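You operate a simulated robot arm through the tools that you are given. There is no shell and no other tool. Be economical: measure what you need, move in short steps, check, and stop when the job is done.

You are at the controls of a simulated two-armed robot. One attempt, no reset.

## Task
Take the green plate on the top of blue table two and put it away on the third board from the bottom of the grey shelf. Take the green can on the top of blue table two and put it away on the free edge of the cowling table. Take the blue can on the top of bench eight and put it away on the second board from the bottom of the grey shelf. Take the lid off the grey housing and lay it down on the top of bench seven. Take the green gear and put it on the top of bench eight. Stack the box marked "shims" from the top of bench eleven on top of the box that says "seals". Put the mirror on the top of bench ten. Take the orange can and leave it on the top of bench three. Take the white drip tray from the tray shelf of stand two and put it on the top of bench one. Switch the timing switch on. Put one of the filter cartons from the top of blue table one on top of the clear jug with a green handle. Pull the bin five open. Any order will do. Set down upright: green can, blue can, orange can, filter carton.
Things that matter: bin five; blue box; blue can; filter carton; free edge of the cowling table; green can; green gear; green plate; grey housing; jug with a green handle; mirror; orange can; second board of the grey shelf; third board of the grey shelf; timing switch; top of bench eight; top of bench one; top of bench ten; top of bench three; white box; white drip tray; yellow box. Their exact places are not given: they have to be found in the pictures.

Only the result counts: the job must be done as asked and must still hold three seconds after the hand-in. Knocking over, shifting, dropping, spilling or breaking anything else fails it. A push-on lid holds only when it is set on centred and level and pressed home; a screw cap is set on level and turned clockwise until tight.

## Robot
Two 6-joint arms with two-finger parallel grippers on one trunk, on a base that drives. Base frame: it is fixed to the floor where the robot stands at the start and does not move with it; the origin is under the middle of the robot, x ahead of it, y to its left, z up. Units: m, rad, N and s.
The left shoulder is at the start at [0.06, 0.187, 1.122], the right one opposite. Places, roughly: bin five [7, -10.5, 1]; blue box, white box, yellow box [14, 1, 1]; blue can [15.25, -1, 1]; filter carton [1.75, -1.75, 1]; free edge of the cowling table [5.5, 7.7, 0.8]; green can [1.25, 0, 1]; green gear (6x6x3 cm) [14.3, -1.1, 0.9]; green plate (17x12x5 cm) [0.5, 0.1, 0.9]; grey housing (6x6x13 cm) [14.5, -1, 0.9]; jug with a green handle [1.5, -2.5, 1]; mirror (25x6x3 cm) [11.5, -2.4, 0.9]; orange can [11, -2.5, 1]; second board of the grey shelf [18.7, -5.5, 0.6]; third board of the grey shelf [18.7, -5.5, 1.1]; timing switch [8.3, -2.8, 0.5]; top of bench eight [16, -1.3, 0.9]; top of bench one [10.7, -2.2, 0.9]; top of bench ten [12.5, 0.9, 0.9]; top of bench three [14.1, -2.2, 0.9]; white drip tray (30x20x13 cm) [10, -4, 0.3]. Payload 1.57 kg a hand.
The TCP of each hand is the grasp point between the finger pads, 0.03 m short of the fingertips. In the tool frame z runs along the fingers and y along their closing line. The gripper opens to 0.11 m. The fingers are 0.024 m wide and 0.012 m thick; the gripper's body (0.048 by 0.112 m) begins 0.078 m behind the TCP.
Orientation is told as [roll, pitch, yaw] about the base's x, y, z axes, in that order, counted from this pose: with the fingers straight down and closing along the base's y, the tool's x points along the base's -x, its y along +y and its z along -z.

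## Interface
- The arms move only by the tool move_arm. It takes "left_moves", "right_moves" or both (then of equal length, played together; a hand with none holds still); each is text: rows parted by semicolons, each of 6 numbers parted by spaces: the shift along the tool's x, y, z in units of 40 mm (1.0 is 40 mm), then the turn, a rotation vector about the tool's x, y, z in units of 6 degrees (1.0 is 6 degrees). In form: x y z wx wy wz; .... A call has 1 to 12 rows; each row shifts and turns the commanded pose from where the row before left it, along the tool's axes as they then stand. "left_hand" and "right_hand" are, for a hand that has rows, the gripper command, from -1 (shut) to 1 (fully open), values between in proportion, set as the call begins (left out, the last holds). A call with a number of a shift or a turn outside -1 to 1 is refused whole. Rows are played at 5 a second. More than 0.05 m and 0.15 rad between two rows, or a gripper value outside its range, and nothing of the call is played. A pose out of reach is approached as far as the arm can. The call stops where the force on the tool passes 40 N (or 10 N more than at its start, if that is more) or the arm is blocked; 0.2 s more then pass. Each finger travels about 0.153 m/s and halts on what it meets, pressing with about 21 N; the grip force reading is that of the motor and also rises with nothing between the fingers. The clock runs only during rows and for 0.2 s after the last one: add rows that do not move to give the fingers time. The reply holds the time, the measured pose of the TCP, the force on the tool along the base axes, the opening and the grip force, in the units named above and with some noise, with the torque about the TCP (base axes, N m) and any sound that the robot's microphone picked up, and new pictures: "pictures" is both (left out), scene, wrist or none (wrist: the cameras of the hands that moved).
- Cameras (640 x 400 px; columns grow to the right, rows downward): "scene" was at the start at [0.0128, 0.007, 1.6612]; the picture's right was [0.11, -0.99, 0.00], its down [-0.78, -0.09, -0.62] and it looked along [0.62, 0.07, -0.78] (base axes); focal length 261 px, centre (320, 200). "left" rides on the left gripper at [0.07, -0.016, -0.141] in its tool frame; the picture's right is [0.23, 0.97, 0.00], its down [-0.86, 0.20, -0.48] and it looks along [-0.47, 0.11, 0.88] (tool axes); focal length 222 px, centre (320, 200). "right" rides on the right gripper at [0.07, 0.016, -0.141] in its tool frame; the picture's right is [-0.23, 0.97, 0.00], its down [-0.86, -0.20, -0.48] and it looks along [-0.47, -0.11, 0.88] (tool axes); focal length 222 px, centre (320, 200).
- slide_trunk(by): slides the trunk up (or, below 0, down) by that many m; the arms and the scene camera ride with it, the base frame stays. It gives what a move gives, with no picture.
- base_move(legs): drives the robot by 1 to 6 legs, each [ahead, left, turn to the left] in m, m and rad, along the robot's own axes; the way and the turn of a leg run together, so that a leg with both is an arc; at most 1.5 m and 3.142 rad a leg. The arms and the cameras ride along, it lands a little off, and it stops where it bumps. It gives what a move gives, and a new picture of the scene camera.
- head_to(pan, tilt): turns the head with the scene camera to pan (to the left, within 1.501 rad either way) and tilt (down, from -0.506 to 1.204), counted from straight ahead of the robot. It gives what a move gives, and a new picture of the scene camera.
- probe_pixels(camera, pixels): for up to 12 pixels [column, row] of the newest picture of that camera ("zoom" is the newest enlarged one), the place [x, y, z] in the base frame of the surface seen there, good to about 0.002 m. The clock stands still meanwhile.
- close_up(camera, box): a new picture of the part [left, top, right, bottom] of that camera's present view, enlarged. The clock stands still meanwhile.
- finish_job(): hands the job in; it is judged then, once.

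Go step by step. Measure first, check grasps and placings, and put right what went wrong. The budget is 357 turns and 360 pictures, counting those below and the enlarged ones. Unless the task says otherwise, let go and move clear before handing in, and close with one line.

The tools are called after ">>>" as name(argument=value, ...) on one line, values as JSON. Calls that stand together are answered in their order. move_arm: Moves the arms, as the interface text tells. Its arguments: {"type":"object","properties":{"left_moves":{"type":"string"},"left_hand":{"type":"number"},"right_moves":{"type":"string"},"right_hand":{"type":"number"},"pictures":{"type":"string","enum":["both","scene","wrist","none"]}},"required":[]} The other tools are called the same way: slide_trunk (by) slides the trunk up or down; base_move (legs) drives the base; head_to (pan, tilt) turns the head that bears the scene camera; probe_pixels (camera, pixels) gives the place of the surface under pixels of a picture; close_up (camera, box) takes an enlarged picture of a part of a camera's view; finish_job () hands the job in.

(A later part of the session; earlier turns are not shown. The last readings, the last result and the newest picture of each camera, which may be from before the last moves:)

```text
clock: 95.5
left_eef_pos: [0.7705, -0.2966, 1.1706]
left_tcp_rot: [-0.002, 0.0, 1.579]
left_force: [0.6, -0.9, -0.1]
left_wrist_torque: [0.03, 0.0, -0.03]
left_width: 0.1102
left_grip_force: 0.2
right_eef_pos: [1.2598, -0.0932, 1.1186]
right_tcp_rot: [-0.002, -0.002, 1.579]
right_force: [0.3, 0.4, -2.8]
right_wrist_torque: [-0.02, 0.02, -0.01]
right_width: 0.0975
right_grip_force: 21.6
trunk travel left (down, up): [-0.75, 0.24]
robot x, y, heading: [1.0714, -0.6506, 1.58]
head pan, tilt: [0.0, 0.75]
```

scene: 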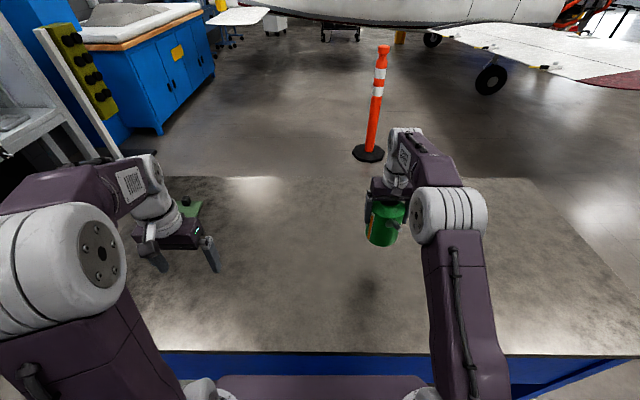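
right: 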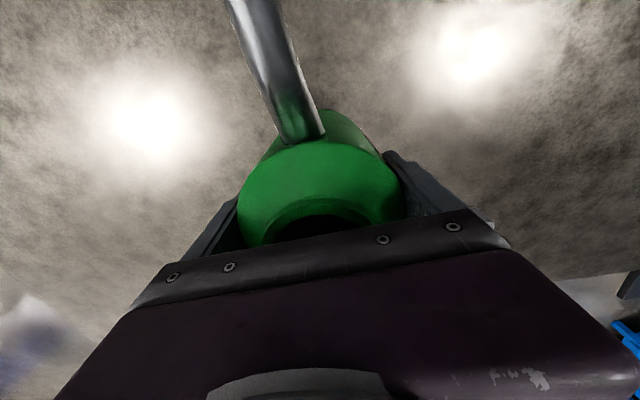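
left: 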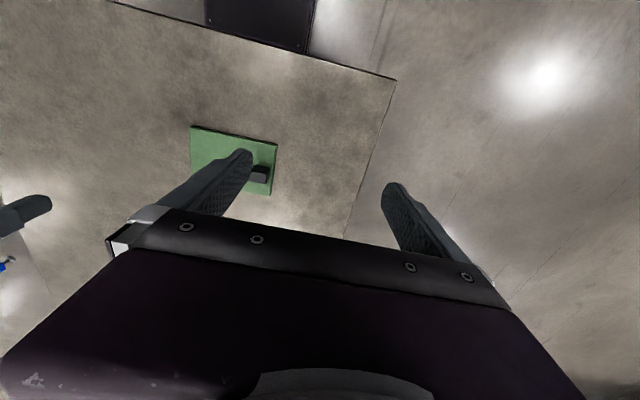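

Can held firmly (force −2.8 N). I raise/retract it and probe obstacles on the left before driving to the plate's end.

>>> probe_pixels(camera="scene", pixels=[[20, 100], [40, 80], [15, 145], [60, 105], [100, 120], [120, 150], [165, 125], [212, 78], [160, 60], [370, 155], [5, 155]])

>>> move_arm(right_moves="0.8 0 -0.8 0 0 0;0.8 0 -0.8 0 0 0;0.8 0 -0.8 0 0 0;0.8 0 0 0 0 0;0 0 0 0 0 0", right_hand=-1, pictures="none")

```text
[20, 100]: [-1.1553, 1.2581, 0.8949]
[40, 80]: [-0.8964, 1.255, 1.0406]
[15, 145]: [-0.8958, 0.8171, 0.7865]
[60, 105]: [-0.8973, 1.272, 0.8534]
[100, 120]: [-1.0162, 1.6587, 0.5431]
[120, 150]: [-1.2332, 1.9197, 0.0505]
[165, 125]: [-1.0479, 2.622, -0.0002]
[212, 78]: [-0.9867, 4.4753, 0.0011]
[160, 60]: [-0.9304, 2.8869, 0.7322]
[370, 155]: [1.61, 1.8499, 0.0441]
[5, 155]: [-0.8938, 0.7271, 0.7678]
```

```text
clock: 96.7
left_eef_pos: [0.772, -0.2959, 1.1707]
left_tcp_rot: [-0.001, 0.0, 1.579]
left_force: [-0.1, 0.3, 0.6]
left_wrist_torque: [0.03, 0.01, 0.0]
left_width: 0.1098
left_grip_force: 0.1
right_eef_pos: [1.2601, -0.2237, 1.215]
right_tcp_rot: [0.0, -0.004, 1.58]
right_force: [-0.7, -0.8, -1.4]
right_wrist_torque: [-0.01, -0.01, 0.02]
right_width: 0.0975
right_grip_force: 21.5
trunk travel left (down, up): [-0.75, 0.24]
robot x, y, heading: [1.0717, -0.6474, 1.58]
head pan, tilt: [0.0, 0.75]
```

Clear of obstacles for x>−0.85. I drive to the plate's end of table two facing +x.

>>> base_move(legs=[[-0.4, 0, 0], [0, 0, -1.58], [-1.37, 0, 0], [0, 1.05, 0], [0.25, 0, 0]])

```text
clock: 115.9
left_eef_pos: [0.3877, 0.3241, 1.1713]
left_tcp_rot: [0.0, -0.002, -0.05]
left_force: [-0.6, -0.7, -0.2]
left_wrist_torque: [-0.02, 0.0, -0.02]
left_width: 0.1101
left_grip_force: 0.0
right_eef_pos: [0.4301, -0.1686, 1.2151]
right_tcp_rot: [0.001, -0.005, -0.048]
right_force: [0.2, -0.3, -2.6]
right_wrist_torque: [0.0, -0.03, 0.02]
right_width: 0.0977
right_grip_force: 21.2
trunk travel left (down, up): [-0.75, 0.24]
robot x, y, heading: [0.0197, 0.0456, -0.045]
head pan, tilt: [0.0, 0.75]
```

scene: 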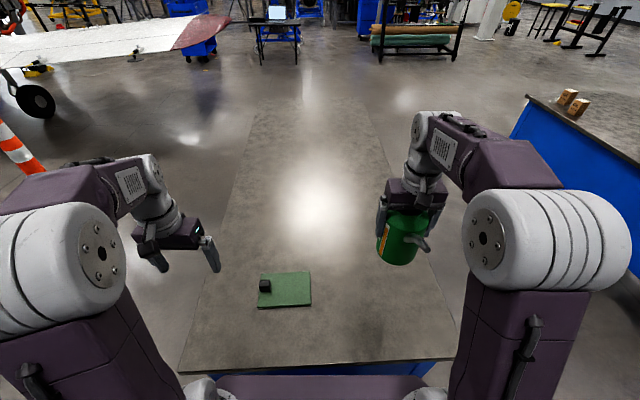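

Now a closer look at the plate and its knob.

>>> close_up(camera="scene", box=[240, 260, 336, 320])

>>> probe_pixels(camera="zoom", pixels=[[135, 140], [195, 140], [195, 175], [130, 175], [165, 155], [165, 220], [195, 210], [140, 105], [465, 75], [465, 300], [115, 325]])

```text
6.67 times, centred on (288, 290) of scene
```

zoom: 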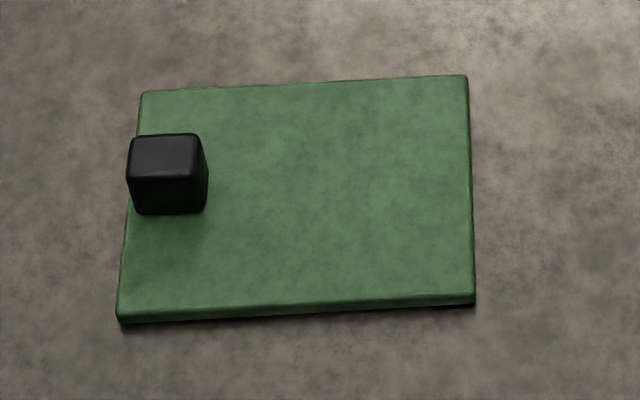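

```text
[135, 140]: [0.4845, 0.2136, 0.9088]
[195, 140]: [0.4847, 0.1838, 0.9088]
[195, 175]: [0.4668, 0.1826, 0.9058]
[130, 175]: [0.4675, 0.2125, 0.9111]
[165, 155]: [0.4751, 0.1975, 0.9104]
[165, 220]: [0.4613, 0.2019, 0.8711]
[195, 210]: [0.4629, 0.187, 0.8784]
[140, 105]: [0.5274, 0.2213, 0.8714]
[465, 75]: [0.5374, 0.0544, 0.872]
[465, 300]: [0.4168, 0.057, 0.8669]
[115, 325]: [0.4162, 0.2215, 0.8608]
```

Knob: centre (0.474,0.198), 34 mm wide in y, top 0.911. I hover the left hand above it with yaw straightened.

>>> move_arm(left_moves="0 0 0 0 0 -0.48;-0.54 -0.79 0 0 0 0;-0.54 -0.79 0 0 0 0;-0.54 -0.79 0 0 0 0;-0.54 -0.79 0 0 0 0;0 0 1 0 0 0;0 0 1 0 0 0;0 0 1 0 0 0;0 0 1 0 0 0;0 0 0 0 0 0", left_hand=1, pictures="wrist")

```text
clock: 118.1
left_eef_pos: [0.4748, 0.1952, 1.0078]
left_tcp_rot: [-0.001, -0.002, 0.002]
left_force: [0.7, 0.4, 0.6]
left_wrist_torque: [0.02, 0.01, 0.01]
left_width: 0.11
left_grip_force: 0.1
right_eef_pos: [0.4315, -0.1685, 1.2149]
right_tcp_rot: [0.0, -0.003, -0.049]
right_force: [-0.4, 0.5, -3.0]
right_wrist_torque: [0.04, 0.0, -0.01]
right_width: 0.0976
right_grip_force: 21.1
trunk travel left (down, up): [-0.75, 0.24]
robot x, y, heading: [0.0205, 0.0471, -0.045]
head pan, tilt: [0.0, 0.75]
```

left: 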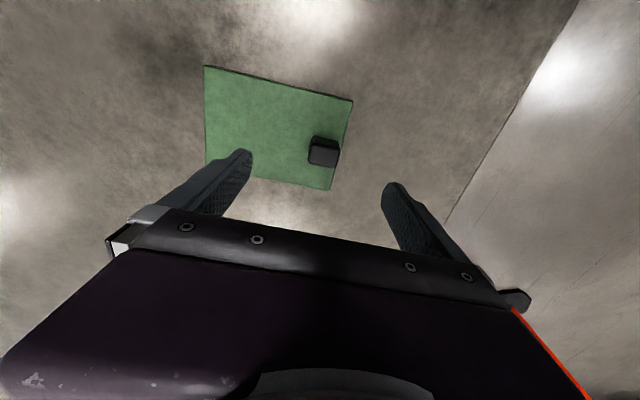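

Aligned; descend to z≈0.906.

>>> move_arm(left_moves="0 0.07 1 0 0 0;0 0 1 0 0 0;0 0 0.3 0 0 0;0 0 0.24 0 0 0;0 0 0 0 0 0", left_hand=0.2, pictures="none")

>>> move_arm(left_moves="0 0 0 0 0 0;0 0 0 0 0 0;0 0 0 0 0 0;0 0 -0.3 0 0 0;0 0 -0.3 0 0 0;0 0 -0.4 0 0 0;0 0 0 0 0 0", left_hand=-1, pictures="both")

```text
clock: 119.3
left_eef_pos: [0.4767, 0.2, 0.9081]
left_tcp_rot: [0.0, 0.0, 0.002]
left_force: [0.2, -0.1, -0.3]
left_wrist_torque: [-0.04, 0.01, 0.03]
left_width: 0.0662
left_grip_force: 0.1
right_eef_pos: [0.4322, -0.1684, 1.214]
right_tcp_rot: [-0.001, -0.003, -0.048]
right_force: [0.2, -0.6, -1.9]
right_wrist_torque: [0.01, 0.03, -0.01]
right_width: 0.0975
right_grip_force: 20.9
trunk travel left (down, up): [-0.75, 0.24]
robot x, y, heading: [0.0205, 0.0436, -0.049]
head pan, tilt: [0.0, 0.75]
```

```text
clock: 120.9
left_eef_pos: [0.477, 0.2007, 0.9495]
left_tcp_rot: [0.0, 0.001, 0.002]
left_force: [0.1, 0.8, -6.3]
left_wrist_torque: [0.35, 0.02, 0.01]
left_width: 0.0349
left_grip_force: 21.2
right_eef_pos: [0.4338, -0.1683, 1.2147]
right_tcp_rot: [0.0, -0.005, -0.05]
right_force: [0.1, -0.3, -2.0]
right_wrist_torque: [0.0, 0.0, 0.01]
right_width: 0.0974
right_grip_force: 20.7
trunk travel left (down, up): [-0.75, 0.24]
robot x, y, heading: [0.0218, 0.0439, -0.048]
head pan, tilt: [0.0, 0.75]
```

scene: 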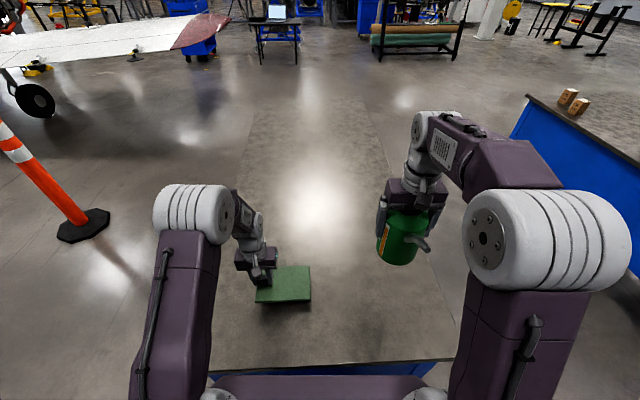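
left: 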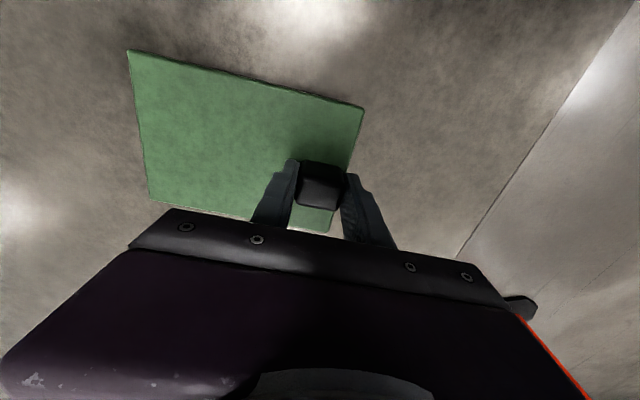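

Plate held (~0.6 kg), level. I raise it and look left toward the cowling table.

>>> move_arm(left_moves="0 0 -1 0 0 0;0 0 -1 0 0 0;0 0 -1 0 0 0;0 0 -1 0 0 0;0 0 -1 0 0 0;1 0.6 0 0 0 0;1 0.6 0 0 0 0;0 0 0 0 0 0", left_hand=-1, pictures="none")

>>> head_to(pan=0.95, tilt=0.2)

```text
clock: 122.7
left_eef_pos: [0.3991, 0.2498, 1.147]
left_tcp_rot: [0.002, 0.002, 0.002]
left_force: [0.5, -0.4, -6.9]
left_wrist_torque: [0.37, 0.02, 0.03]
left_width: 0.035
left_grip_force: 21.1
right_eef_pos: [0.4343, -0.1688, 1.2139]
right_tcp_rot: [-0.001, -0.001, -0.049]
right_force: [-1.1, 0.5, -1.9]
right_wrist_torque: [0.0, 0.04, -0.02]
right_width: 0.0974
right_grip_force: 21.0
trunk travel left (down, up): [-0.75, 0.24]
robot x, y, heading: [0.0214, 0.0476, -0.054]
head pan, tilt: [0.0, 0.75]
```

```text
clock: 123.9
left_eef_pos: [0.3987, 0.2502, 1.1472]
left_tcp_rot: [0.001, 0.0, 0.003]
left_force: [0.5, -0.2, -5.4]
left_wrist_torque: [0.36, 0.04, 0.0]
left_width: 0.0346
left_grip_force: 20.9
right_eef_pos: [0.4331, -0.1691, 1.2132]
right_tcp_rot: [-0.001, -0.002, -0.049]
right_force: [0.0, 0.5, -0.9]
right_wrist_torque: [0.01, 0.0, -0.02]
right_width: 0.0973
right_grip_force: 21.3
trunk travel left (down, up): [-0.75, 0.24]
robot x, y, heading: [0.0221, 0.0449, -0.05]
head pan, tilt: [0.949, 0.201]
```

scene: 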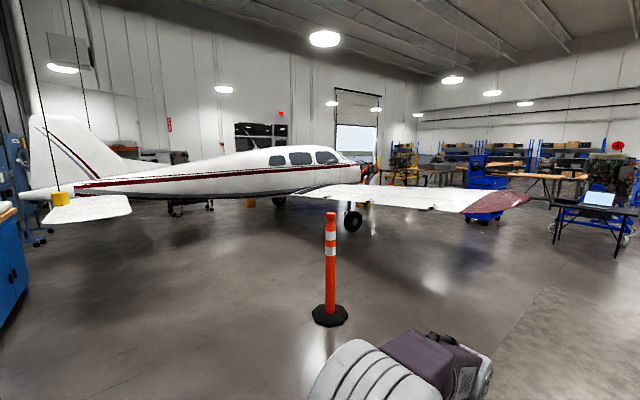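

The aircraft lies between here and the cowling table. I probe it and surrounding spots to plan a path.

>>> probe_pixels(camera="scene", pixels=[[528, 200], [470, 212], [352, 230], [355, 165], [372, 172], [280, 205], [440, 190], [485, 218], [430, 183], [400, 178], [75, 190], [330, 320]])

>>> close_up(camera="scene", box=[240, 110, 440, 235])

```text
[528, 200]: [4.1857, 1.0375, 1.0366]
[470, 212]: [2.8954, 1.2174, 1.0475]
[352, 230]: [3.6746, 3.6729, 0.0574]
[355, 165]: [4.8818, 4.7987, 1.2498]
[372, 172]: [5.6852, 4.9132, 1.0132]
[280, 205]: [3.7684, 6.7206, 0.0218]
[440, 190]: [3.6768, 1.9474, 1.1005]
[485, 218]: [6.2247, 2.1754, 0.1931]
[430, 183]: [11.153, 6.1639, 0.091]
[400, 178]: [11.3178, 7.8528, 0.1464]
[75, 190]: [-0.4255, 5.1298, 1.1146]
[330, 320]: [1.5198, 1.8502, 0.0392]
```

```text
3.20 times, centred on (340, 172) of scene
```

zoom: 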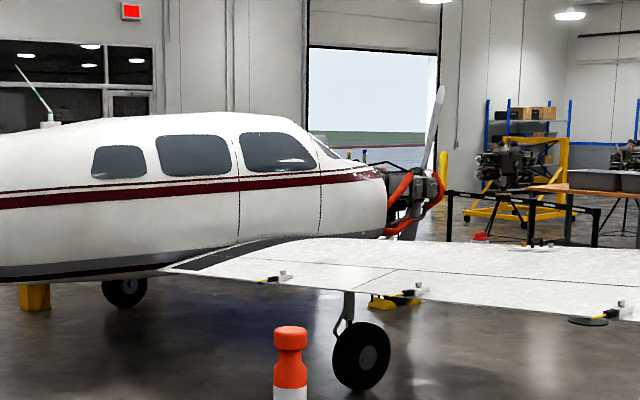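

The table lies beyond the nose, on the far side. I leave by the corridor between the tables (y≈−1.05) to x≈4.2, then look again.

>>> base_move(legs=[[-0.3, 0, 0.052], [0, -1.1, 0], [1.5, 0, 0], [1.5, 0, 0], [1.5, 0, 0]])

>>> head_to(pan=0.6, tilt=0.3)

```text
clock: 151.9
left_eef_pos: [4.4969, -0.7333, 1.1487]
left_tcp_rot: [0.002, 0.001, 0.086]
left_force: [0.1, -0.8, -6.3]
left_wrist_torque: [0.35, 0.04, 0.0]
left_width: 0.035
left_grip_force: 21.5
right_eef_pos: [4.568, -1.1497, 1.2153]
right_tcp_rot: [0.0, -0.001, 0.036]
right_force: [0.0, 0.3, -1.6]
right_wrist_torque: [-0.04, 0.04, 0.0]
right_width: 0.0973
right_grip_force: 21.1
trunk travel left (down, up): [-0.75, 0.24]
robot x, y, heading: [4.1368, -0.9683, 0.036]
head pan, tilt: [0.949, 0.201]
```

scene: 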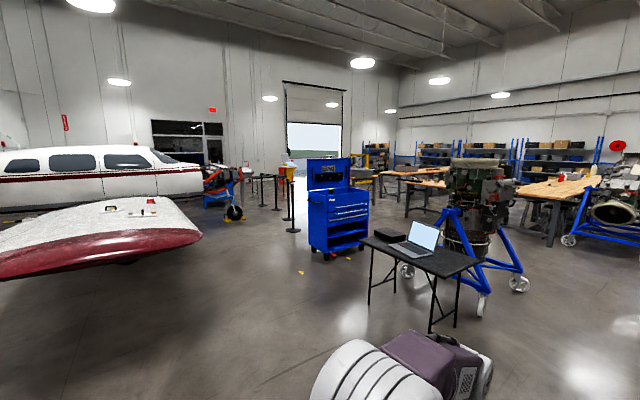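

```text
clock: 152.8
left_eef_pos: [4.4982, -0.7335, 1.1482]
left_tcp_rot: [0.001, 0.001, 0.084]
left_force: [-0.8, -1.2, -6.1]
left_wrist_torque: [0.34, 0.07, -0.02]
left_width: 0.0348
left_grip_force: 21.1
right_eef_pos: [4.5687, -1.1486, 1.2143]
right_tcp_rot: [0.0, -0.003, 0.034]
right_force: [0.5, 0.3, -2.6]
right_wrist_torque: [0.02, 0.02, 0.02]
right_width: 0.0972
right_grip_force: 21.1
trunk travel left (down, up): [-0.75, 0.24]
robot x, y, heading: [4.1371, -0.971, 0.035]
head pan, tilt: [0.6, 0.3]
```

scene: 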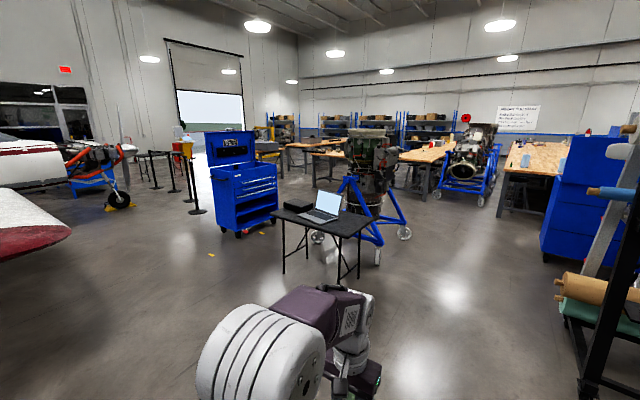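

Stanchions guard the nose; I probe poles and cabinet to plan the route.

>>> probe_pixels(camera="scene", pixels=[[197, 211], [174, 191], [157, 187], [143, 178], [115, 207], [60, 232], [222, 228], [270, 220], [285, 270], [192, 165], [235, 190], [15, 225]])

>>> close_up(camera="scene", box=[60, 110, 260, 235])

```text
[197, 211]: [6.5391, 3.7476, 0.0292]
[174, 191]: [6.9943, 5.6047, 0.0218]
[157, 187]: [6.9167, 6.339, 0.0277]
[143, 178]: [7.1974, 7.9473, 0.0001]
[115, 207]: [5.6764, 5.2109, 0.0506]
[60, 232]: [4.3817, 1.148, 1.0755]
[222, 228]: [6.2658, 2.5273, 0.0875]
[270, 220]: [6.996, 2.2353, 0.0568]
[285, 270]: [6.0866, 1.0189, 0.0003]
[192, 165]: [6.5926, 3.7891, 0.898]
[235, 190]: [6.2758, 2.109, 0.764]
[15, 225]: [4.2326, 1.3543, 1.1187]
```

```text
3.20 times, centred on (160, 172) of scene
```

zoom: 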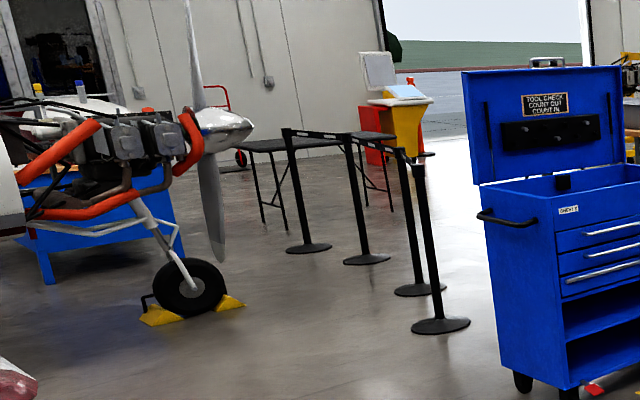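

Plan: north along x≈5.2 past the wing tip, then east between the cabinet (y≤2.55) and first pole (y≥3.75). First part now.

>>> base_move(legs=[[1.06, 0, 0], [0, 0, 1.535], [1.4, 0, 0], [1.4, 0, 0]])

>>> head_to(pan=-0.5, tilt=0.4)

```text
clock: 175.2
left_eef_pos: [5.0423, 2.2615, 1.1487]
left_tcp_rot: [0.0, 0.002, 1.587]
left_force: [0.2, 0.1, -6.3]
left_wrist_torque: [-0.06, 0.33, -0.01]
left_width: 0.0347
left_grip_force: 21.2
right_eef_pos: [5.4621, 2.3024, 1.2143]
right_tcp_rot: [-0.001, -0.004, 1.537]
right_force: [-0.2, 0.6, -3.2]
right_wrist_torque: [-0.01, -0.02, 0.01]
right_width: 0.0975
right_grip_force: 21.3
trunk travel left (down, up): [-0.75, 0.24]
robot x, y, heading: [5.2555, 1.8879, 1.54]
head pan, tilt: [0.6, 0.3]
```

scene: 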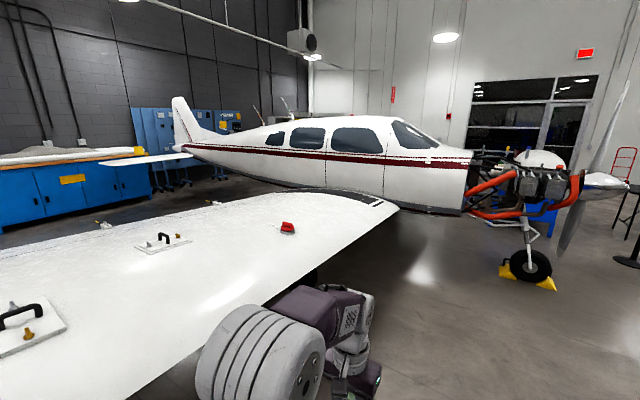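

```text
clock: 176.5
left_eef_pos: [5.0428, 2.2632, 1.1473]
left_tcp_rot: [0.001, 0.0, 1.587]
left_force: [-0.6, 0.5, -5.5]
left_wrist_torque: [-0.05, 0.32, 0.02]
left_width: 0.0351
left_grip_force: 21.2
right_eef_pos: [5.4612, 2.3032, 1.215]
right_tcp_rot: [0.0, -0.005, 1.539]
right_force: [0.3, -0.1, -2.8]
right_wrist_torque: [-0.02, -0.01, -0.01]
right_width: 0.0972
right_grip_force: 20.7
trunk travel left (down, up): [-0.75, 0.24]
robot x, y, heading: [5.2554, 1.8839, 1.536]
head pan, tilt: [-0.499, 0.4]
```

scene: 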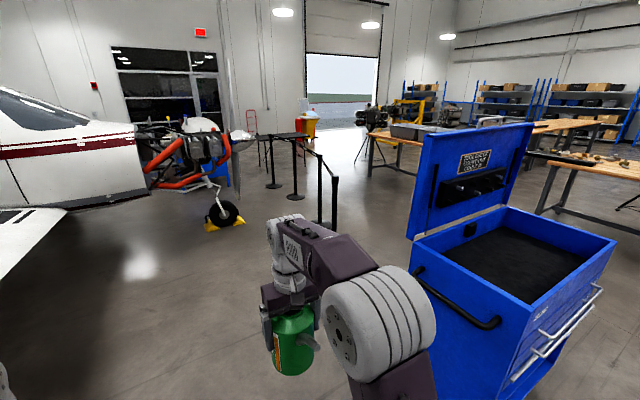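

I probe passage edges before proceeding.

>>> probe_pixels(camera="scene", pixels=[[62, 210], [10, 262], [412, 235], [437, 130], [533, 125], [318, 220], [296, 195], [273, 186], [222, 225], [240, 135], [290, 132], [310, 130]])

>>> close_up(camera="scene", box=[130, 90, 370, 240])

```text
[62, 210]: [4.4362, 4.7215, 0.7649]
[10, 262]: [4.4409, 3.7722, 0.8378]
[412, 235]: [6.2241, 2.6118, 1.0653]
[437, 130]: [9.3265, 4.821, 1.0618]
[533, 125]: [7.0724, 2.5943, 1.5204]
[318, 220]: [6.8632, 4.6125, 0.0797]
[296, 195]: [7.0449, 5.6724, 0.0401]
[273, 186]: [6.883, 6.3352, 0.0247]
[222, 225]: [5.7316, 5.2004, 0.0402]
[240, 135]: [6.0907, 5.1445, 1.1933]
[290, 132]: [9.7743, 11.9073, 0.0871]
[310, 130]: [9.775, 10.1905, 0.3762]
```

```text
2.67 times, centred on (250, 165) of scene
```

zoom: 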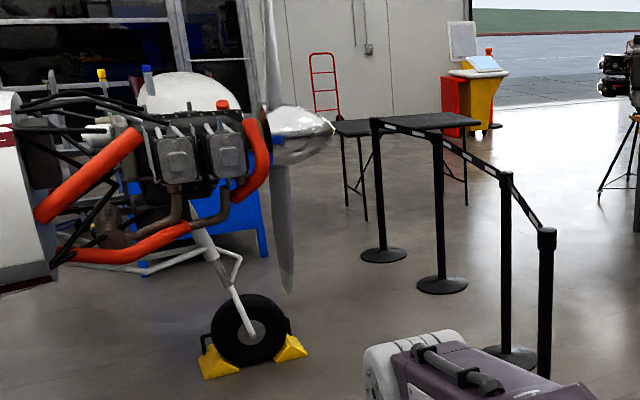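

The gap (cabinet y≤2.61, pole y≈3.75) is about 1.0 m; I pass at y≈3.2 heading +x.

>>> base_move(legs=[[1.3, 0, 0], [0, 0, -1.54], [1.2, 0, 0]])

```text
clock: 192.5
left_eef_pos: [6.8551, 3.4661, 1.1474]
left_tcp_rot: [0.001, 0.0, 0.066]
left_force: [-0.3, 0.3, -6.2]
left_wrist_torque: [0.36, 0.04, 0.0]
left_width: 0.0347
left_grip_force: 21.3
right_eef_pos: [6.9183, 3.0491, 1.2157]
right_tcp_rot: [0.0, -0.002, 0.016]
right_force: [0.0, 0.2, -2.4]
right_wrist_torque: [0.02, 0.02, -0.01]
right_width: 0.0975
right_grip_force: 21.2
trunk travel left (down, up): [-0.75, 0.24]
robot x, y, heading: [6.4919, 3.2333, 0.016]
head pan, tilt: [-0.499, 0.4]
```

scene: 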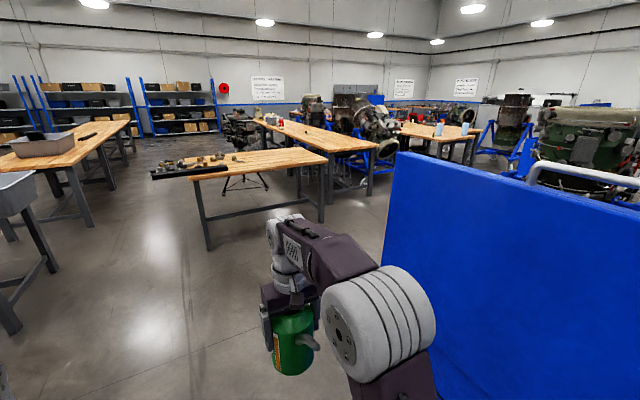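

>>> probe_pixels(camera="scene", pixels=[[12, 335], [15, 185], [40, 150], [90, 225], [207, 248], [155, 172], [5, 300], [320, 160]])

>>> head_to(pan=0.6, tilt=0.4)

```text
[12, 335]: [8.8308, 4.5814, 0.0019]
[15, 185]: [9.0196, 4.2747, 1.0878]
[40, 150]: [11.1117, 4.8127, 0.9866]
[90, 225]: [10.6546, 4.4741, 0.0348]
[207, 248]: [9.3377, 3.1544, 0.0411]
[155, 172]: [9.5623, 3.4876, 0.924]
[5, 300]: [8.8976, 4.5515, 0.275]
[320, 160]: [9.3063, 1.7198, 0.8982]
```

```text
clock: 193.8
left_eef_pos: [6.8566, 3.4648, 1.1476]
left_tcp_rot: [0.001, 0.002, 0.065]
left_force: [0.3, -0.2, -6.1]
left_wrist_torque: [0.33, 0.06, 0.03]
left_width: 0.0349
left_grip_force: 21.1
right_eef_pos: [6.9189, 3.0504, 1.215]
right_tcp_rot: [-0.002, -0.004, 0.018]
right_force: [0.1, -0.5, -3.2]
right_wrist_torque: [-0.02, 0.04, -0.01]
right_width: 0.0975
right_grip_force: 21.1
trunk travel left (down, up): [-0.75, 0.24]
robot x, y, heading: [6.493, 3.2374, 0.018]
head pan, tilt: [0.6, 0.4]
```

scene: 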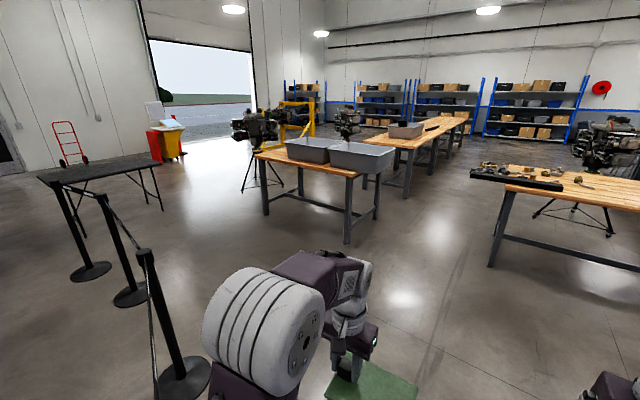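

>>> probe_pixels(camera="scene", pixels=[[60, 183], [155, 165], [120, 155], [45, 176], [162, 210], [265, 155], [266, 213], [180, 155]])

>>> base_move(legs=[[1.05, 0, 0], [0, 0, 1.55], [1.0, 0, 0]])

```text
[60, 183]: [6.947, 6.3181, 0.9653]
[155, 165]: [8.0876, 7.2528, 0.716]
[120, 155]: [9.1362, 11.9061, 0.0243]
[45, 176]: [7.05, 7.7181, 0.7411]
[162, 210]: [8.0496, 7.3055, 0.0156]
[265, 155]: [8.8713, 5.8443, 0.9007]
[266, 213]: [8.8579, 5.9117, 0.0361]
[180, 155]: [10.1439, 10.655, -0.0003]
```

```text
clock: 207.6
left_eef_pos: [7.3538, 4.6058, 1.1483]
left_tcp_rot: [0.0, -0.001, 1.594]
left_force: [0.5, 0.0, -6.4]
left_wrist_torque: [-0.04, 0.35, 0.02]
left_width: 0.0348
left_grip_force: 21.1
right_eef_pos: [7.7721, 4.6498, 1.2146]
right_tcp_rot: [0.001, -0.003, 1.545]
right_force: [0.2, -0.6, -2.8]
right_wrist_torque: [-0.02, -0.03, 0.02]
right_width: 0.0972
right_grip_force: 21.6
trunk travel left (down, up): [-0.75, 0.24]
robot x, y, heading: [7.5687, 4.2274, 1.545]
head pan, tilt: [0.6, 0.4]
```

scene: 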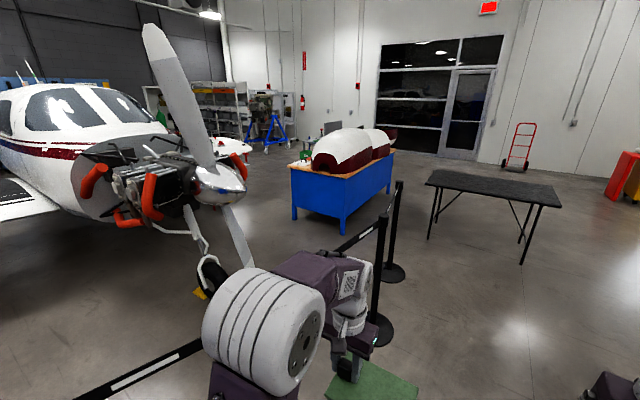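

The cowling table (blue, wood top, at (340,180)) is visible. I probe and zoom on it.

>>> close_up(camera="scene", box=[270, 110, 430, 210])

>>> probe_pixels(camera="scene", pixels=[[292, 168], [340, 178], [394, 152], [345, 234], [293, 219], [388, 190], [304, 163], [330, 150], [375, 150], [428, 184], [560, 205], [452, 172]])

```text
4.00 times, centred on (350, 160) of scene
```

zoom: 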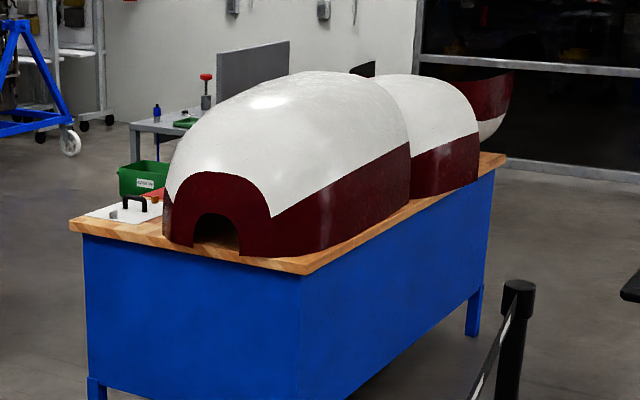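

```text
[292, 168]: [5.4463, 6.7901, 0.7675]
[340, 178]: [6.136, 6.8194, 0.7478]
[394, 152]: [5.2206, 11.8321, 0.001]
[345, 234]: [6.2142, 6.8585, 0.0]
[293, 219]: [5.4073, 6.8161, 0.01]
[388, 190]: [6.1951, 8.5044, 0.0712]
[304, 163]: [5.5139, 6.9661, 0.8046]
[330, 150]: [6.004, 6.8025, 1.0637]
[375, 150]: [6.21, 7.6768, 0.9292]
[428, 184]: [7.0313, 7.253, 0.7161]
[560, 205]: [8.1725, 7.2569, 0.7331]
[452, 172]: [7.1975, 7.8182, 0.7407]
```

The table's free edge is on its west side (x≈5.4–5.7), with the aircraft's other wing behind it. The widest route is east around the black table; I go there and look.

>>> base_move(legs=[[1.0, 0, 0.026], [1.0, -0.85, 0], [0.7, -0.4, 0], [1.3, 0, 0]])

>>> head_to(pan=1.3, tilt=0.35)

```text
clock: 228.9
left_eef_pos: [8.4766, 8.626, 1.1477]
left_tcp_rot: [0.0, 0.001, 1.635]
left_force: [-0.2, 0.5, -7.0]
left_wrist_torque: [-0.04, 0.33, 0.0]
left_width: 0.0347
left_grip_force: 21.0
right_eef_pos: [8.891, 8.6867, 1.2144]
right_tcp_rot: [0.0, -0.003, 1.585]
right_force: [-0.2, 0.3, -1.0]
right_wrist_torque: [-0.05, -0.04, 0.01]
right_width: 0.0976
right_grip_force: 21.3
trunk travel left (down, up): [-0.75, 0.24]
robot x, y, heading: [8.7013, 8.2573, 1.583]
head pan, tilt: [0.6, 0.4]
```

scene: 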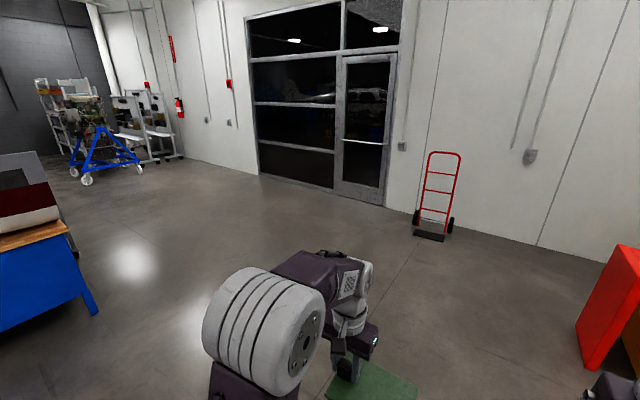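

```text
clock: 230.0
left_eef_pos: [8.4755, 8.626, 1.1475]
left_tcp_rot: [0.001, 0.0, 1.636]
left_force: [0.3, -0.1, -6.9]
left_wrist_torque: [-0.02, 0.29, -0.01]
left_width: 0.0344
left_grip_force: 20.9
right_eef_pos: [8.8922, 8.6882, 1.2129]
right_tcp_rot: [0.0, -0.003, 1.585]
right_force: [0.8, -0.3, -2.0]
right_wrist_torque: [0.01, -0.01, -0.02]
right_width: 0.0975
right_grip_force: 20.4
trunk travel left (down, up): [-0.75, 0.24]
robot x, y, heading: [8.7061, 8.2628, 1.587]
head pan, tilt: [1.3, 0.351]
```

scene: 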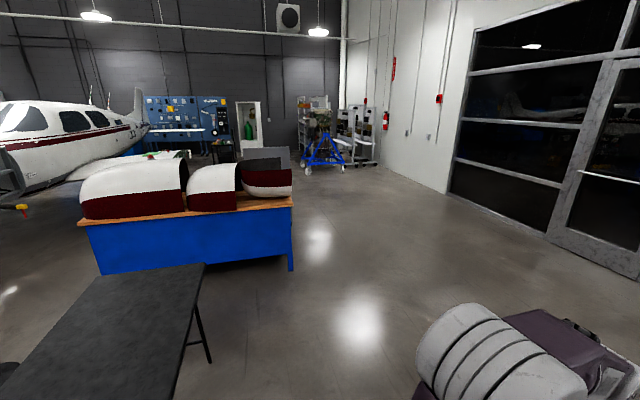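

North side is open. I drive to north of the table.

>>> base_move(legs=[[1.0, 0, 0], [0, 0, 1.555], [1.5, 0, 0], [1.0, 0, 0]])

>>> head_to(pan=0.8, tilt=0.45)

```text
clock: 250.7
left_eef_pos: [5.8038, 9.1506, 1.1473]
left_tcp_rot: [0.0, 0.0, -3.13]
left_force: [0.1, 0.0, -6.6]
left_wrist_torque: [-0.33, -0.02, 0.04]
left_width: 0.0345
left_grip_force: 21.0
right_eef_pos: [5.7636, 9.5689, 1.2151]
right_tcp_rot: [-0.001, -0.004, 3.105]
right_force: [-0.4, -0.6, -2.3]
right_wrist_torque: [-0.01, -0.01, 0.0]
right_width: 0.0971
right_grip_force: 20.9
trunk travel left (down, up): [-0.75, 0.24]
robot x, y, heading: [6.1836, 9.361, 3.1]
head pan, tilt: [1.3, 0.351]
```

scene: 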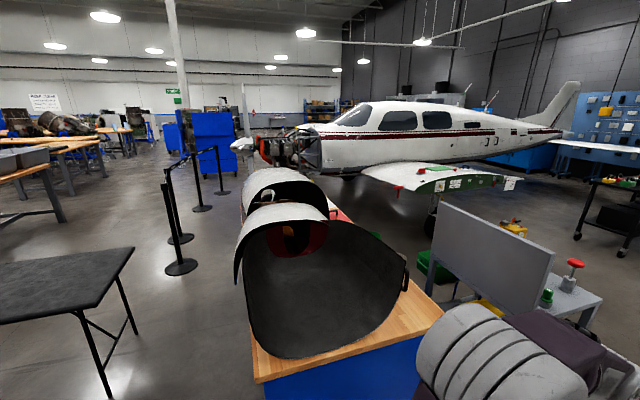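

```text
clock: 251.7
left_eef_pos: [5.8019, 9.151, 1.1476]
left_tcp_rot: [0.002, 0.002, -3.129]
left_force: [0.6, 0.3, -5.8]
left_wrist_torque: [-0.34, -0.01, 0.03]
left_width: 0.0347
left_grip_force: 21.0
right_eef_pos: [5.7631, 9.5699, 1.2149]
right_tcp_rot: [0.0, -0.004, 3.104]
right_force: [0.4, 0.5, -2.5]
right_wrist_torque: [0.02, 0.02, 0.01]
right_width: 0.0972
right_grip_force: 21.1
trunk travel left (down, up): [-0.75, 0.24]
robot x, y, heading: [6.1759, 9.3607, 3.105]
head pan, tilt: [0.799, 0.45]
```

scene: 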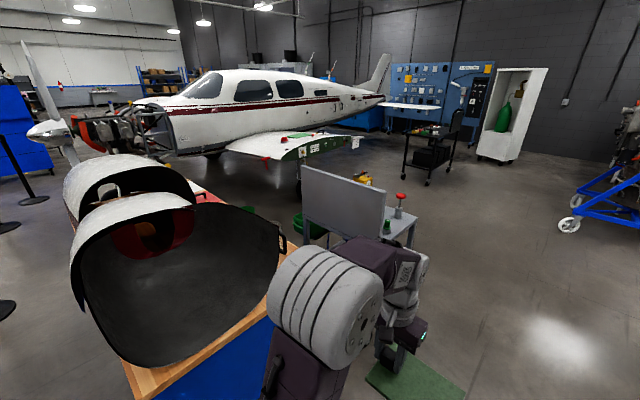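

There's a cart with a screen near the west side. I probe table edge, cart, and wing.

>>> probe_pixels(camera="scene", pixels=[[345, 205], [305, 170], [384, 190], [410, 222], [325, 152], [260, 158], [290, 245], [265, 275], [140, 390], [310, 225], [362, 180], [345, 145]])

>>> close_up(camera="scene", box=[180, 120, 440, 280])

```text
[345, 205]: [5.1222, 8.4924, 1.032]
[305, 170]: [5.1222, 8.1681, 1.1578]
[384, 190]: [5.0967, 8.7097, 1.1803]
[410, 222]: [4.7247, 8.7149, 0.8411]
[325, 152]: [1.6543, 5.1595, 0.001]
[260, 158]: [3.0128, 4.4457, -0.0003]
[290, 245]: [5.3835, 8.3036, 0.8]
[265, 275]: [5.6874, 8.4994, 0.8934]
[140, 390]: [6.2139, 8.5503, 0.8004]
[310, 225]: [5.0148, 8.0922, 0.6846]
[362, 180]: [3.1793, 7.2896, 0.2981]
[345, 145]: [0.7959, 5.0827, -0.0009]
```

```text
2.46 times, centred on (310, 200) of scene
```

zoom: 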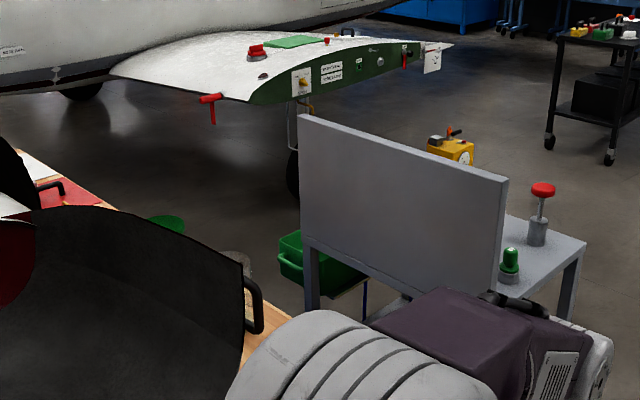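

Table top z=0.80, west edge x≈5.38; cart occupies x 4.7–5.12, y 8.1–8.75. Check the cut wing end and the space to the west.

>>> probe_pixels(camera="zoom", pixels=[[252, 102], [212, 115], [435, 48], [330, 75], [450, 155], [170, 222], [240, 262], [293, 180], [590, 245], [290, 260], [30, 175], [90, 200]])

>>> base_move(legs=[[1.3, -0.1, 0], [1.0, 0, 0]])

>>> head_to(pan=1.4, tilt=0.5)

```text
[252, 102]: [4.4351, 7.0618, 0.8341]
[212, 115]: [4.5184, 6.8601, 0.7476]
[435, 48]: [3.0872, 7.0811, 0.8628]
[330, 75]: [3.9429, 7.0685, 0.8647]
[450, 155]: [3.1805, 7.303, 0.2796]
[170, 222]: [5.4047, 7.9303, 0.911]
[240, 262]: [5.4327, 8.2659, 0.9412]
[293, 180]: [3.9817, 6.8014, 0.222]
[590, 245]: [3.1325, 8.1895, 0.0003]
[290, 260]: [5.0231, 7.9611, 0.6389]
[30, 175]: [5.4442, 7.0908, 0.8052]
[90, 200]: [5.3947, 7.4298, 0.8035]
```

```text
clock: 263.0
left_eef_pos: [3.4941, 9.4279, 1.1476]
left_tcp_rot: [0.001, 0.001, 3.112]
left_force: [1.0, 0.7, -6.0]
left_wrist_torque: [-0.33, -0.01, 0.02]
left_width: 0.035
left_grip_force: 20.6
right_eef_pos: [3.4722, 9.848, 1.2152]
right_tcp_rot: [0.0, -0.002, 3.065]
right_force: [-0.1, 0.0, -1.9]
right_wrist_torque: [0.0, 0.01, 0.03]
right_width: 0.0973
right_grip_force: 21.0
trunk travel left (down, up): [-0.75, 0.24]
robot x, y, heading: [3.8771, 9.6218, 3.059]
head pan, tilt: [0.799, 0.45]
```

scene: 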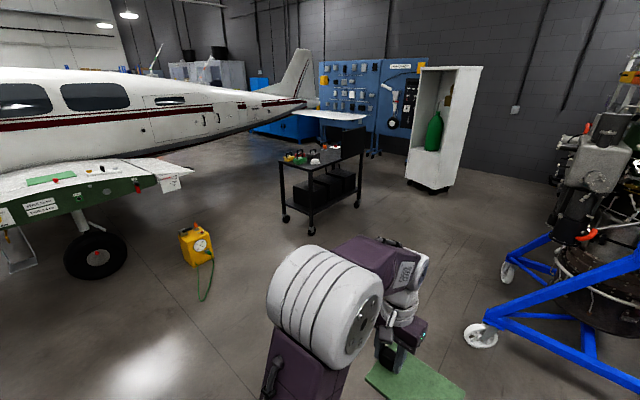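

```text
clock: 264.0
left_eef_pos: [3.4935, 9.4279, 1.1477]
left_tcp_rot: [0.0, 0.001, 3.111]
left_force: [-0.2, -0.5, -6.0]
left_wrist_torque: [-0.33, 0.01, -0.05]
left_width: 0.0345
left_grip_force: 20.7
right_eef_pos: [3.4711, 9.8489, 1.2147]
right_tcp_rot: [0.002, -0.004, 3.063]
right_force: [-0.3, 0.4, -2.2]
right_wrist_torque: [-0.01, -0.02, -0.02]
right_width: 0.0974
right_grip_force: 21.1
trunk travel left (down, up): [-0.75, 0.24]
robot x, y, heading: [3.8769, 9.6209, 3.064]
head pan, tilt: [1.4, 0.499]
```

scene: 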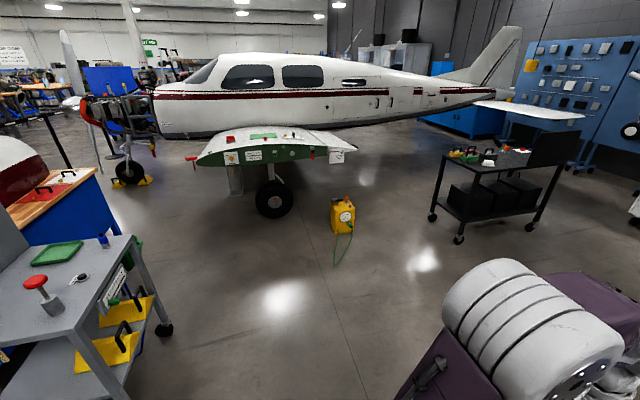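

Probe the cart's west corner and items on the free edge.

>>> probe_pixels(camera="scene", pixels=[[132, 236], [163, 330], [150, 300], [120, 390], [75, 330], [60, 195], [95, 172], [20, 212], [42, 188], [270, 215], [340, 235], [340, 262]])

>>> close_up(camera="scene", box=[0, 140, 240, 290])

```text
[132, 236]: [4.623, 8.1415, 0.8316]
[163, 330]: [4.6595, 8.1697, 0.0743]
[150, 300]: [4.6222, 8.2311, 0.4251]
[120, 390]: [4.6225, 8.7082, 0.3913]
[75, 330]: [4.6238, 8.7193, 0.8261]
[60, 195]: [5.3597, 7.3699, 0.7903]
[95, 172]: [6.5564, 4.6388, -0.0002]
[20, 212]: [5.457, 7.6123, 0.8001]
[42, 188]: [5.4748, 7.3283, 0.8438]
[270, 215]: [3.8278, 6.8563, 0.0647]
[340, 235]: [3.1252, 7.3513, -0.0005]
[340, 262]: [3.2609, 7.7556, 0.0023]
```

```text
2.67 times, centred on (120, 215) of scene
```

zoom: 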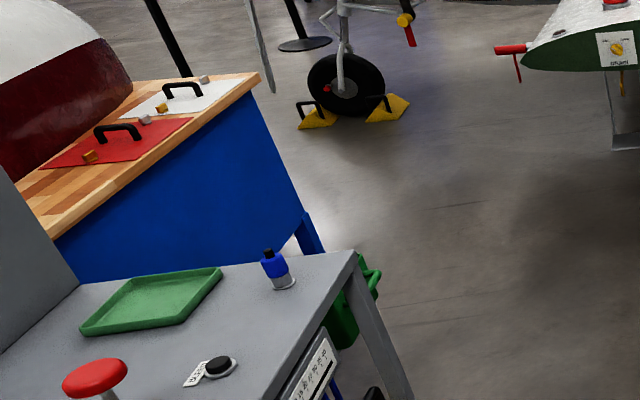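

Free stretch is y≈7.6–8.1 at x 5.38–5.6. I drive around the cart to its south-west and face east.

>>> base_move(legs=[[0, 0, 1.648], [1.1, 0, 0], [1.0, 0, 0], [0, 0, 1.57]])

>>> head_to(pan=0.2, tilt=0.6)

```text
clock: 282.2
left_eef_pos: [4.1009, 7.7184, 1.1481]
left_tcp_rot: [0.001, 0.002, -0.017]
left_force: [0.0, -0.2, -7.2]
left_wrist_torque: [0.34, 0.04, 0.06]
left_width: 0.035
left_grip_force: 20.6
right_eef_pos: [4.1282, 7.2985, 1.2136]
right_tcp_rot: [0.0, -0.005, -0.065]
right_force: [-1.1, 0.1, -1.5]
right_wrist_torque: [0.0, 0.0, 0.01]
right_width: 0.0975
right_grip_force: 20.8
trunk travel left (down, up): [-0.75, 0.24]
robot x, y, heading: [3.7167, 7.5196, -0.069]
head pan, tilt: [1.4, 0.499]
```

scene: 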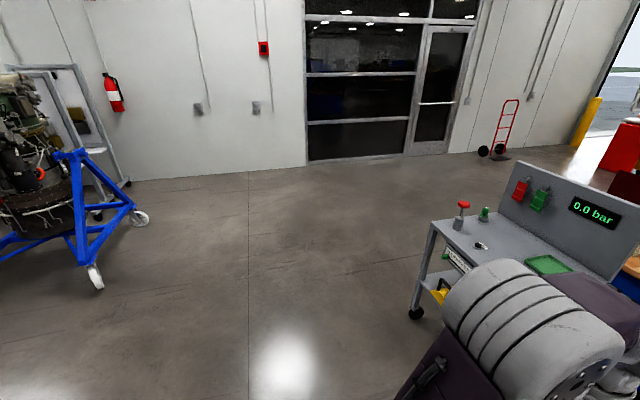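

```text
clock: 283.6
left_eef_pos: [4.1009, 7.7187, 1.1479]
left_tcp_rot: [-0.001, 0.002, -0.017]
left_force: [-0.2, -0.6, -6.2]
left_wrist_torque: [0.34, 0.0, 0.01]
left_width: 0.0346
left_grip_force: 20.8
right_eef_pos: [4.1287, 7.2986, 1.2148]
right_tcp_rot: [0.001, -0.003, -0.066]
right_force: [-0.1, -0.4, -2.4]
right_wrist_torque: [0.01, 0.04, 0.01]
right_width: 0.0972
right_grip_force: 21.5
trunk travel left (down, up): [-0.75, 0.24]
robot x, y, heading: [3.7197, 7.5198, -0.067]
head pan, tilt: [0.201, 0.6]
```

scene: 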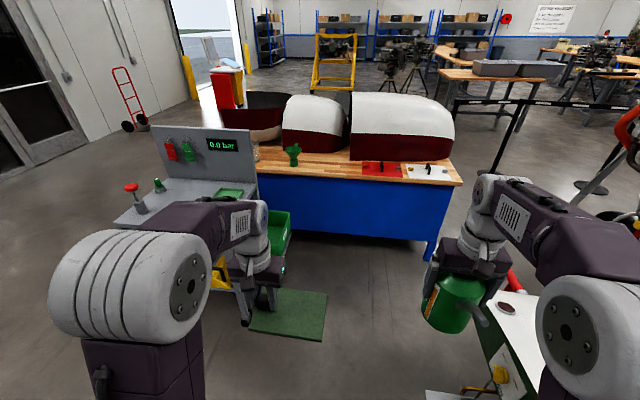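

Free stretch lies between the green item (293,155) and red panel (380,168). Measure it.

>>> probe_pixels(camera="scene", pixels=[[293, 150], [293, 165], [303, 160], [318, 165], [335, 172], [355, 168], [362, 173], [340, 160], [330, 178], [290, 215], [290, 250], [255, 172]])

>>> close_up(camera="scene", box=[240, 120, 480, 270])

```text
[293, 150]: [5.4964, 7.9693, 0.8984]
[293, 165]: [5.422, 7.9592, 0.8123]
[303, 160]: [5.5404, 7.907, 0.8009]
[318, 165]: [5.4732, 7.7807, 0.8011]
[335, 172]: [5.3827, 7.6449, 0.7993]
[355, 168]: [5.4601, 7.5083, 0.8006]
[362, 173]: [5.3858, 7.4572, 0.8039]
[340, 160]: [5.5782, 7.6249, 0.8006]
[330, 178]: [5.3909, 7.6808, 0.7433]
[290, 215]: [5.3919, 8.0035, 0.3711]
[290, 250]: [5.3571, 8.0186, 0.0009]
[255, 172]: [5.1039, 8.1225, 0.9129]
```

```text
2.67 times, centred on (360, 195) of scene
```

zoom: 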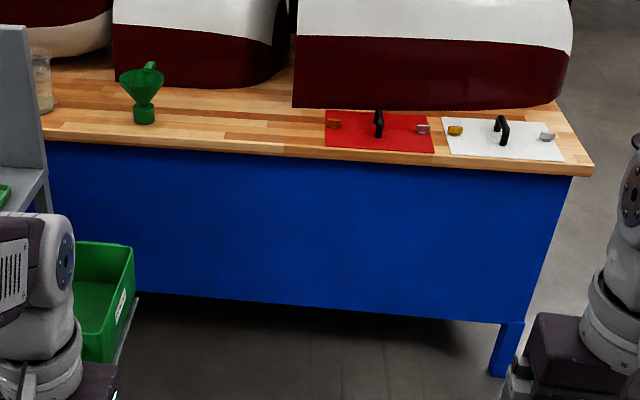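

Free spot: around (5.475,7.70). I move in to about (5.0,7.4) facing slightly left, and shift the plate hand outward.

>>> move_arm(left_moves="0 0.7 0 0 0 0;0 0.7 0 0 0 0;0 0.6 0 0 0 0", left_hand=-1, pictures="none")

>>> base_move(legs=[[1.27, 0, 0], [0, 0, 0.66]])

```text
clock: 284.4
left_eef_pos: [4.1033, 7.7998, 1.1477]
left_tcp_rot: [0.0, 0.002, -0.018]
left_force: [0.9, 1.0, -5.9]
left_wrist_torque: [0.32, 0.02, -0.03]
left_width: 0.0348
left_grip_force: 21.2
right_eef_pos: [4.1289, 7.2993, 1.2133]
right_tcp_rot: [-0.002, -0.004, -0.067]
right_force: [-0.1, -0.3, -2.0]
right_wrist_torque: [-0.03, 0.01, -0.01]
right_width: 0.0975
right_grip_force: 21.3
trunk travel left (down, up): [-0.75, 0.24]
robot x, y, heading: [3.7167, 7.5193, -0.067]
head pan, tilt: [0.201, 0.6]
```

```text
clock: 292.5
left_eef_pos: [5.1354, 7.8912, 1.1477]
left_tcp_rot: [-0.001, 0.003, 0.627]
left_force: [0.6, -0.5, -6.2]
left_wrist_torque: [0.23, 0.22, 0.02]
left_width: 0.0347
left_grip_force: 21.3
right_eef_pos: [5.456, 7.5063, 1.2132]
right_tcp_rot: [-0.001, -0.005, 0.58]
right_force: [-0.8, -0.5, -2.5]
right_wrist_torque: [-0.01, 0.02, 0.0]
right_width: 0.0975
right_grip_force: 21.3
trunk travel left (down, up): [-0.75, 0.24]
robot x, y, heading: [4.9968, 7.4387, 0.58]
head pan, tilt: [0.201, 0.6]
```

scene: 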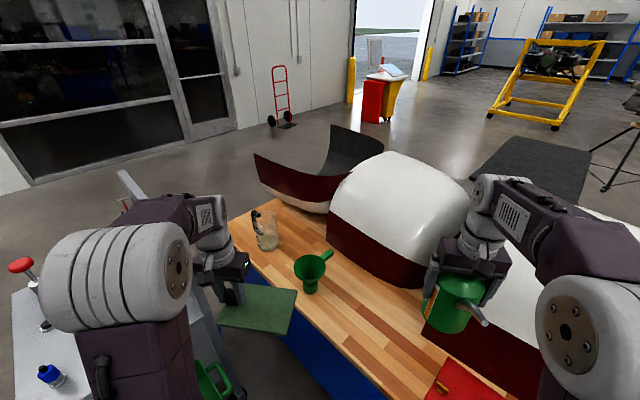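

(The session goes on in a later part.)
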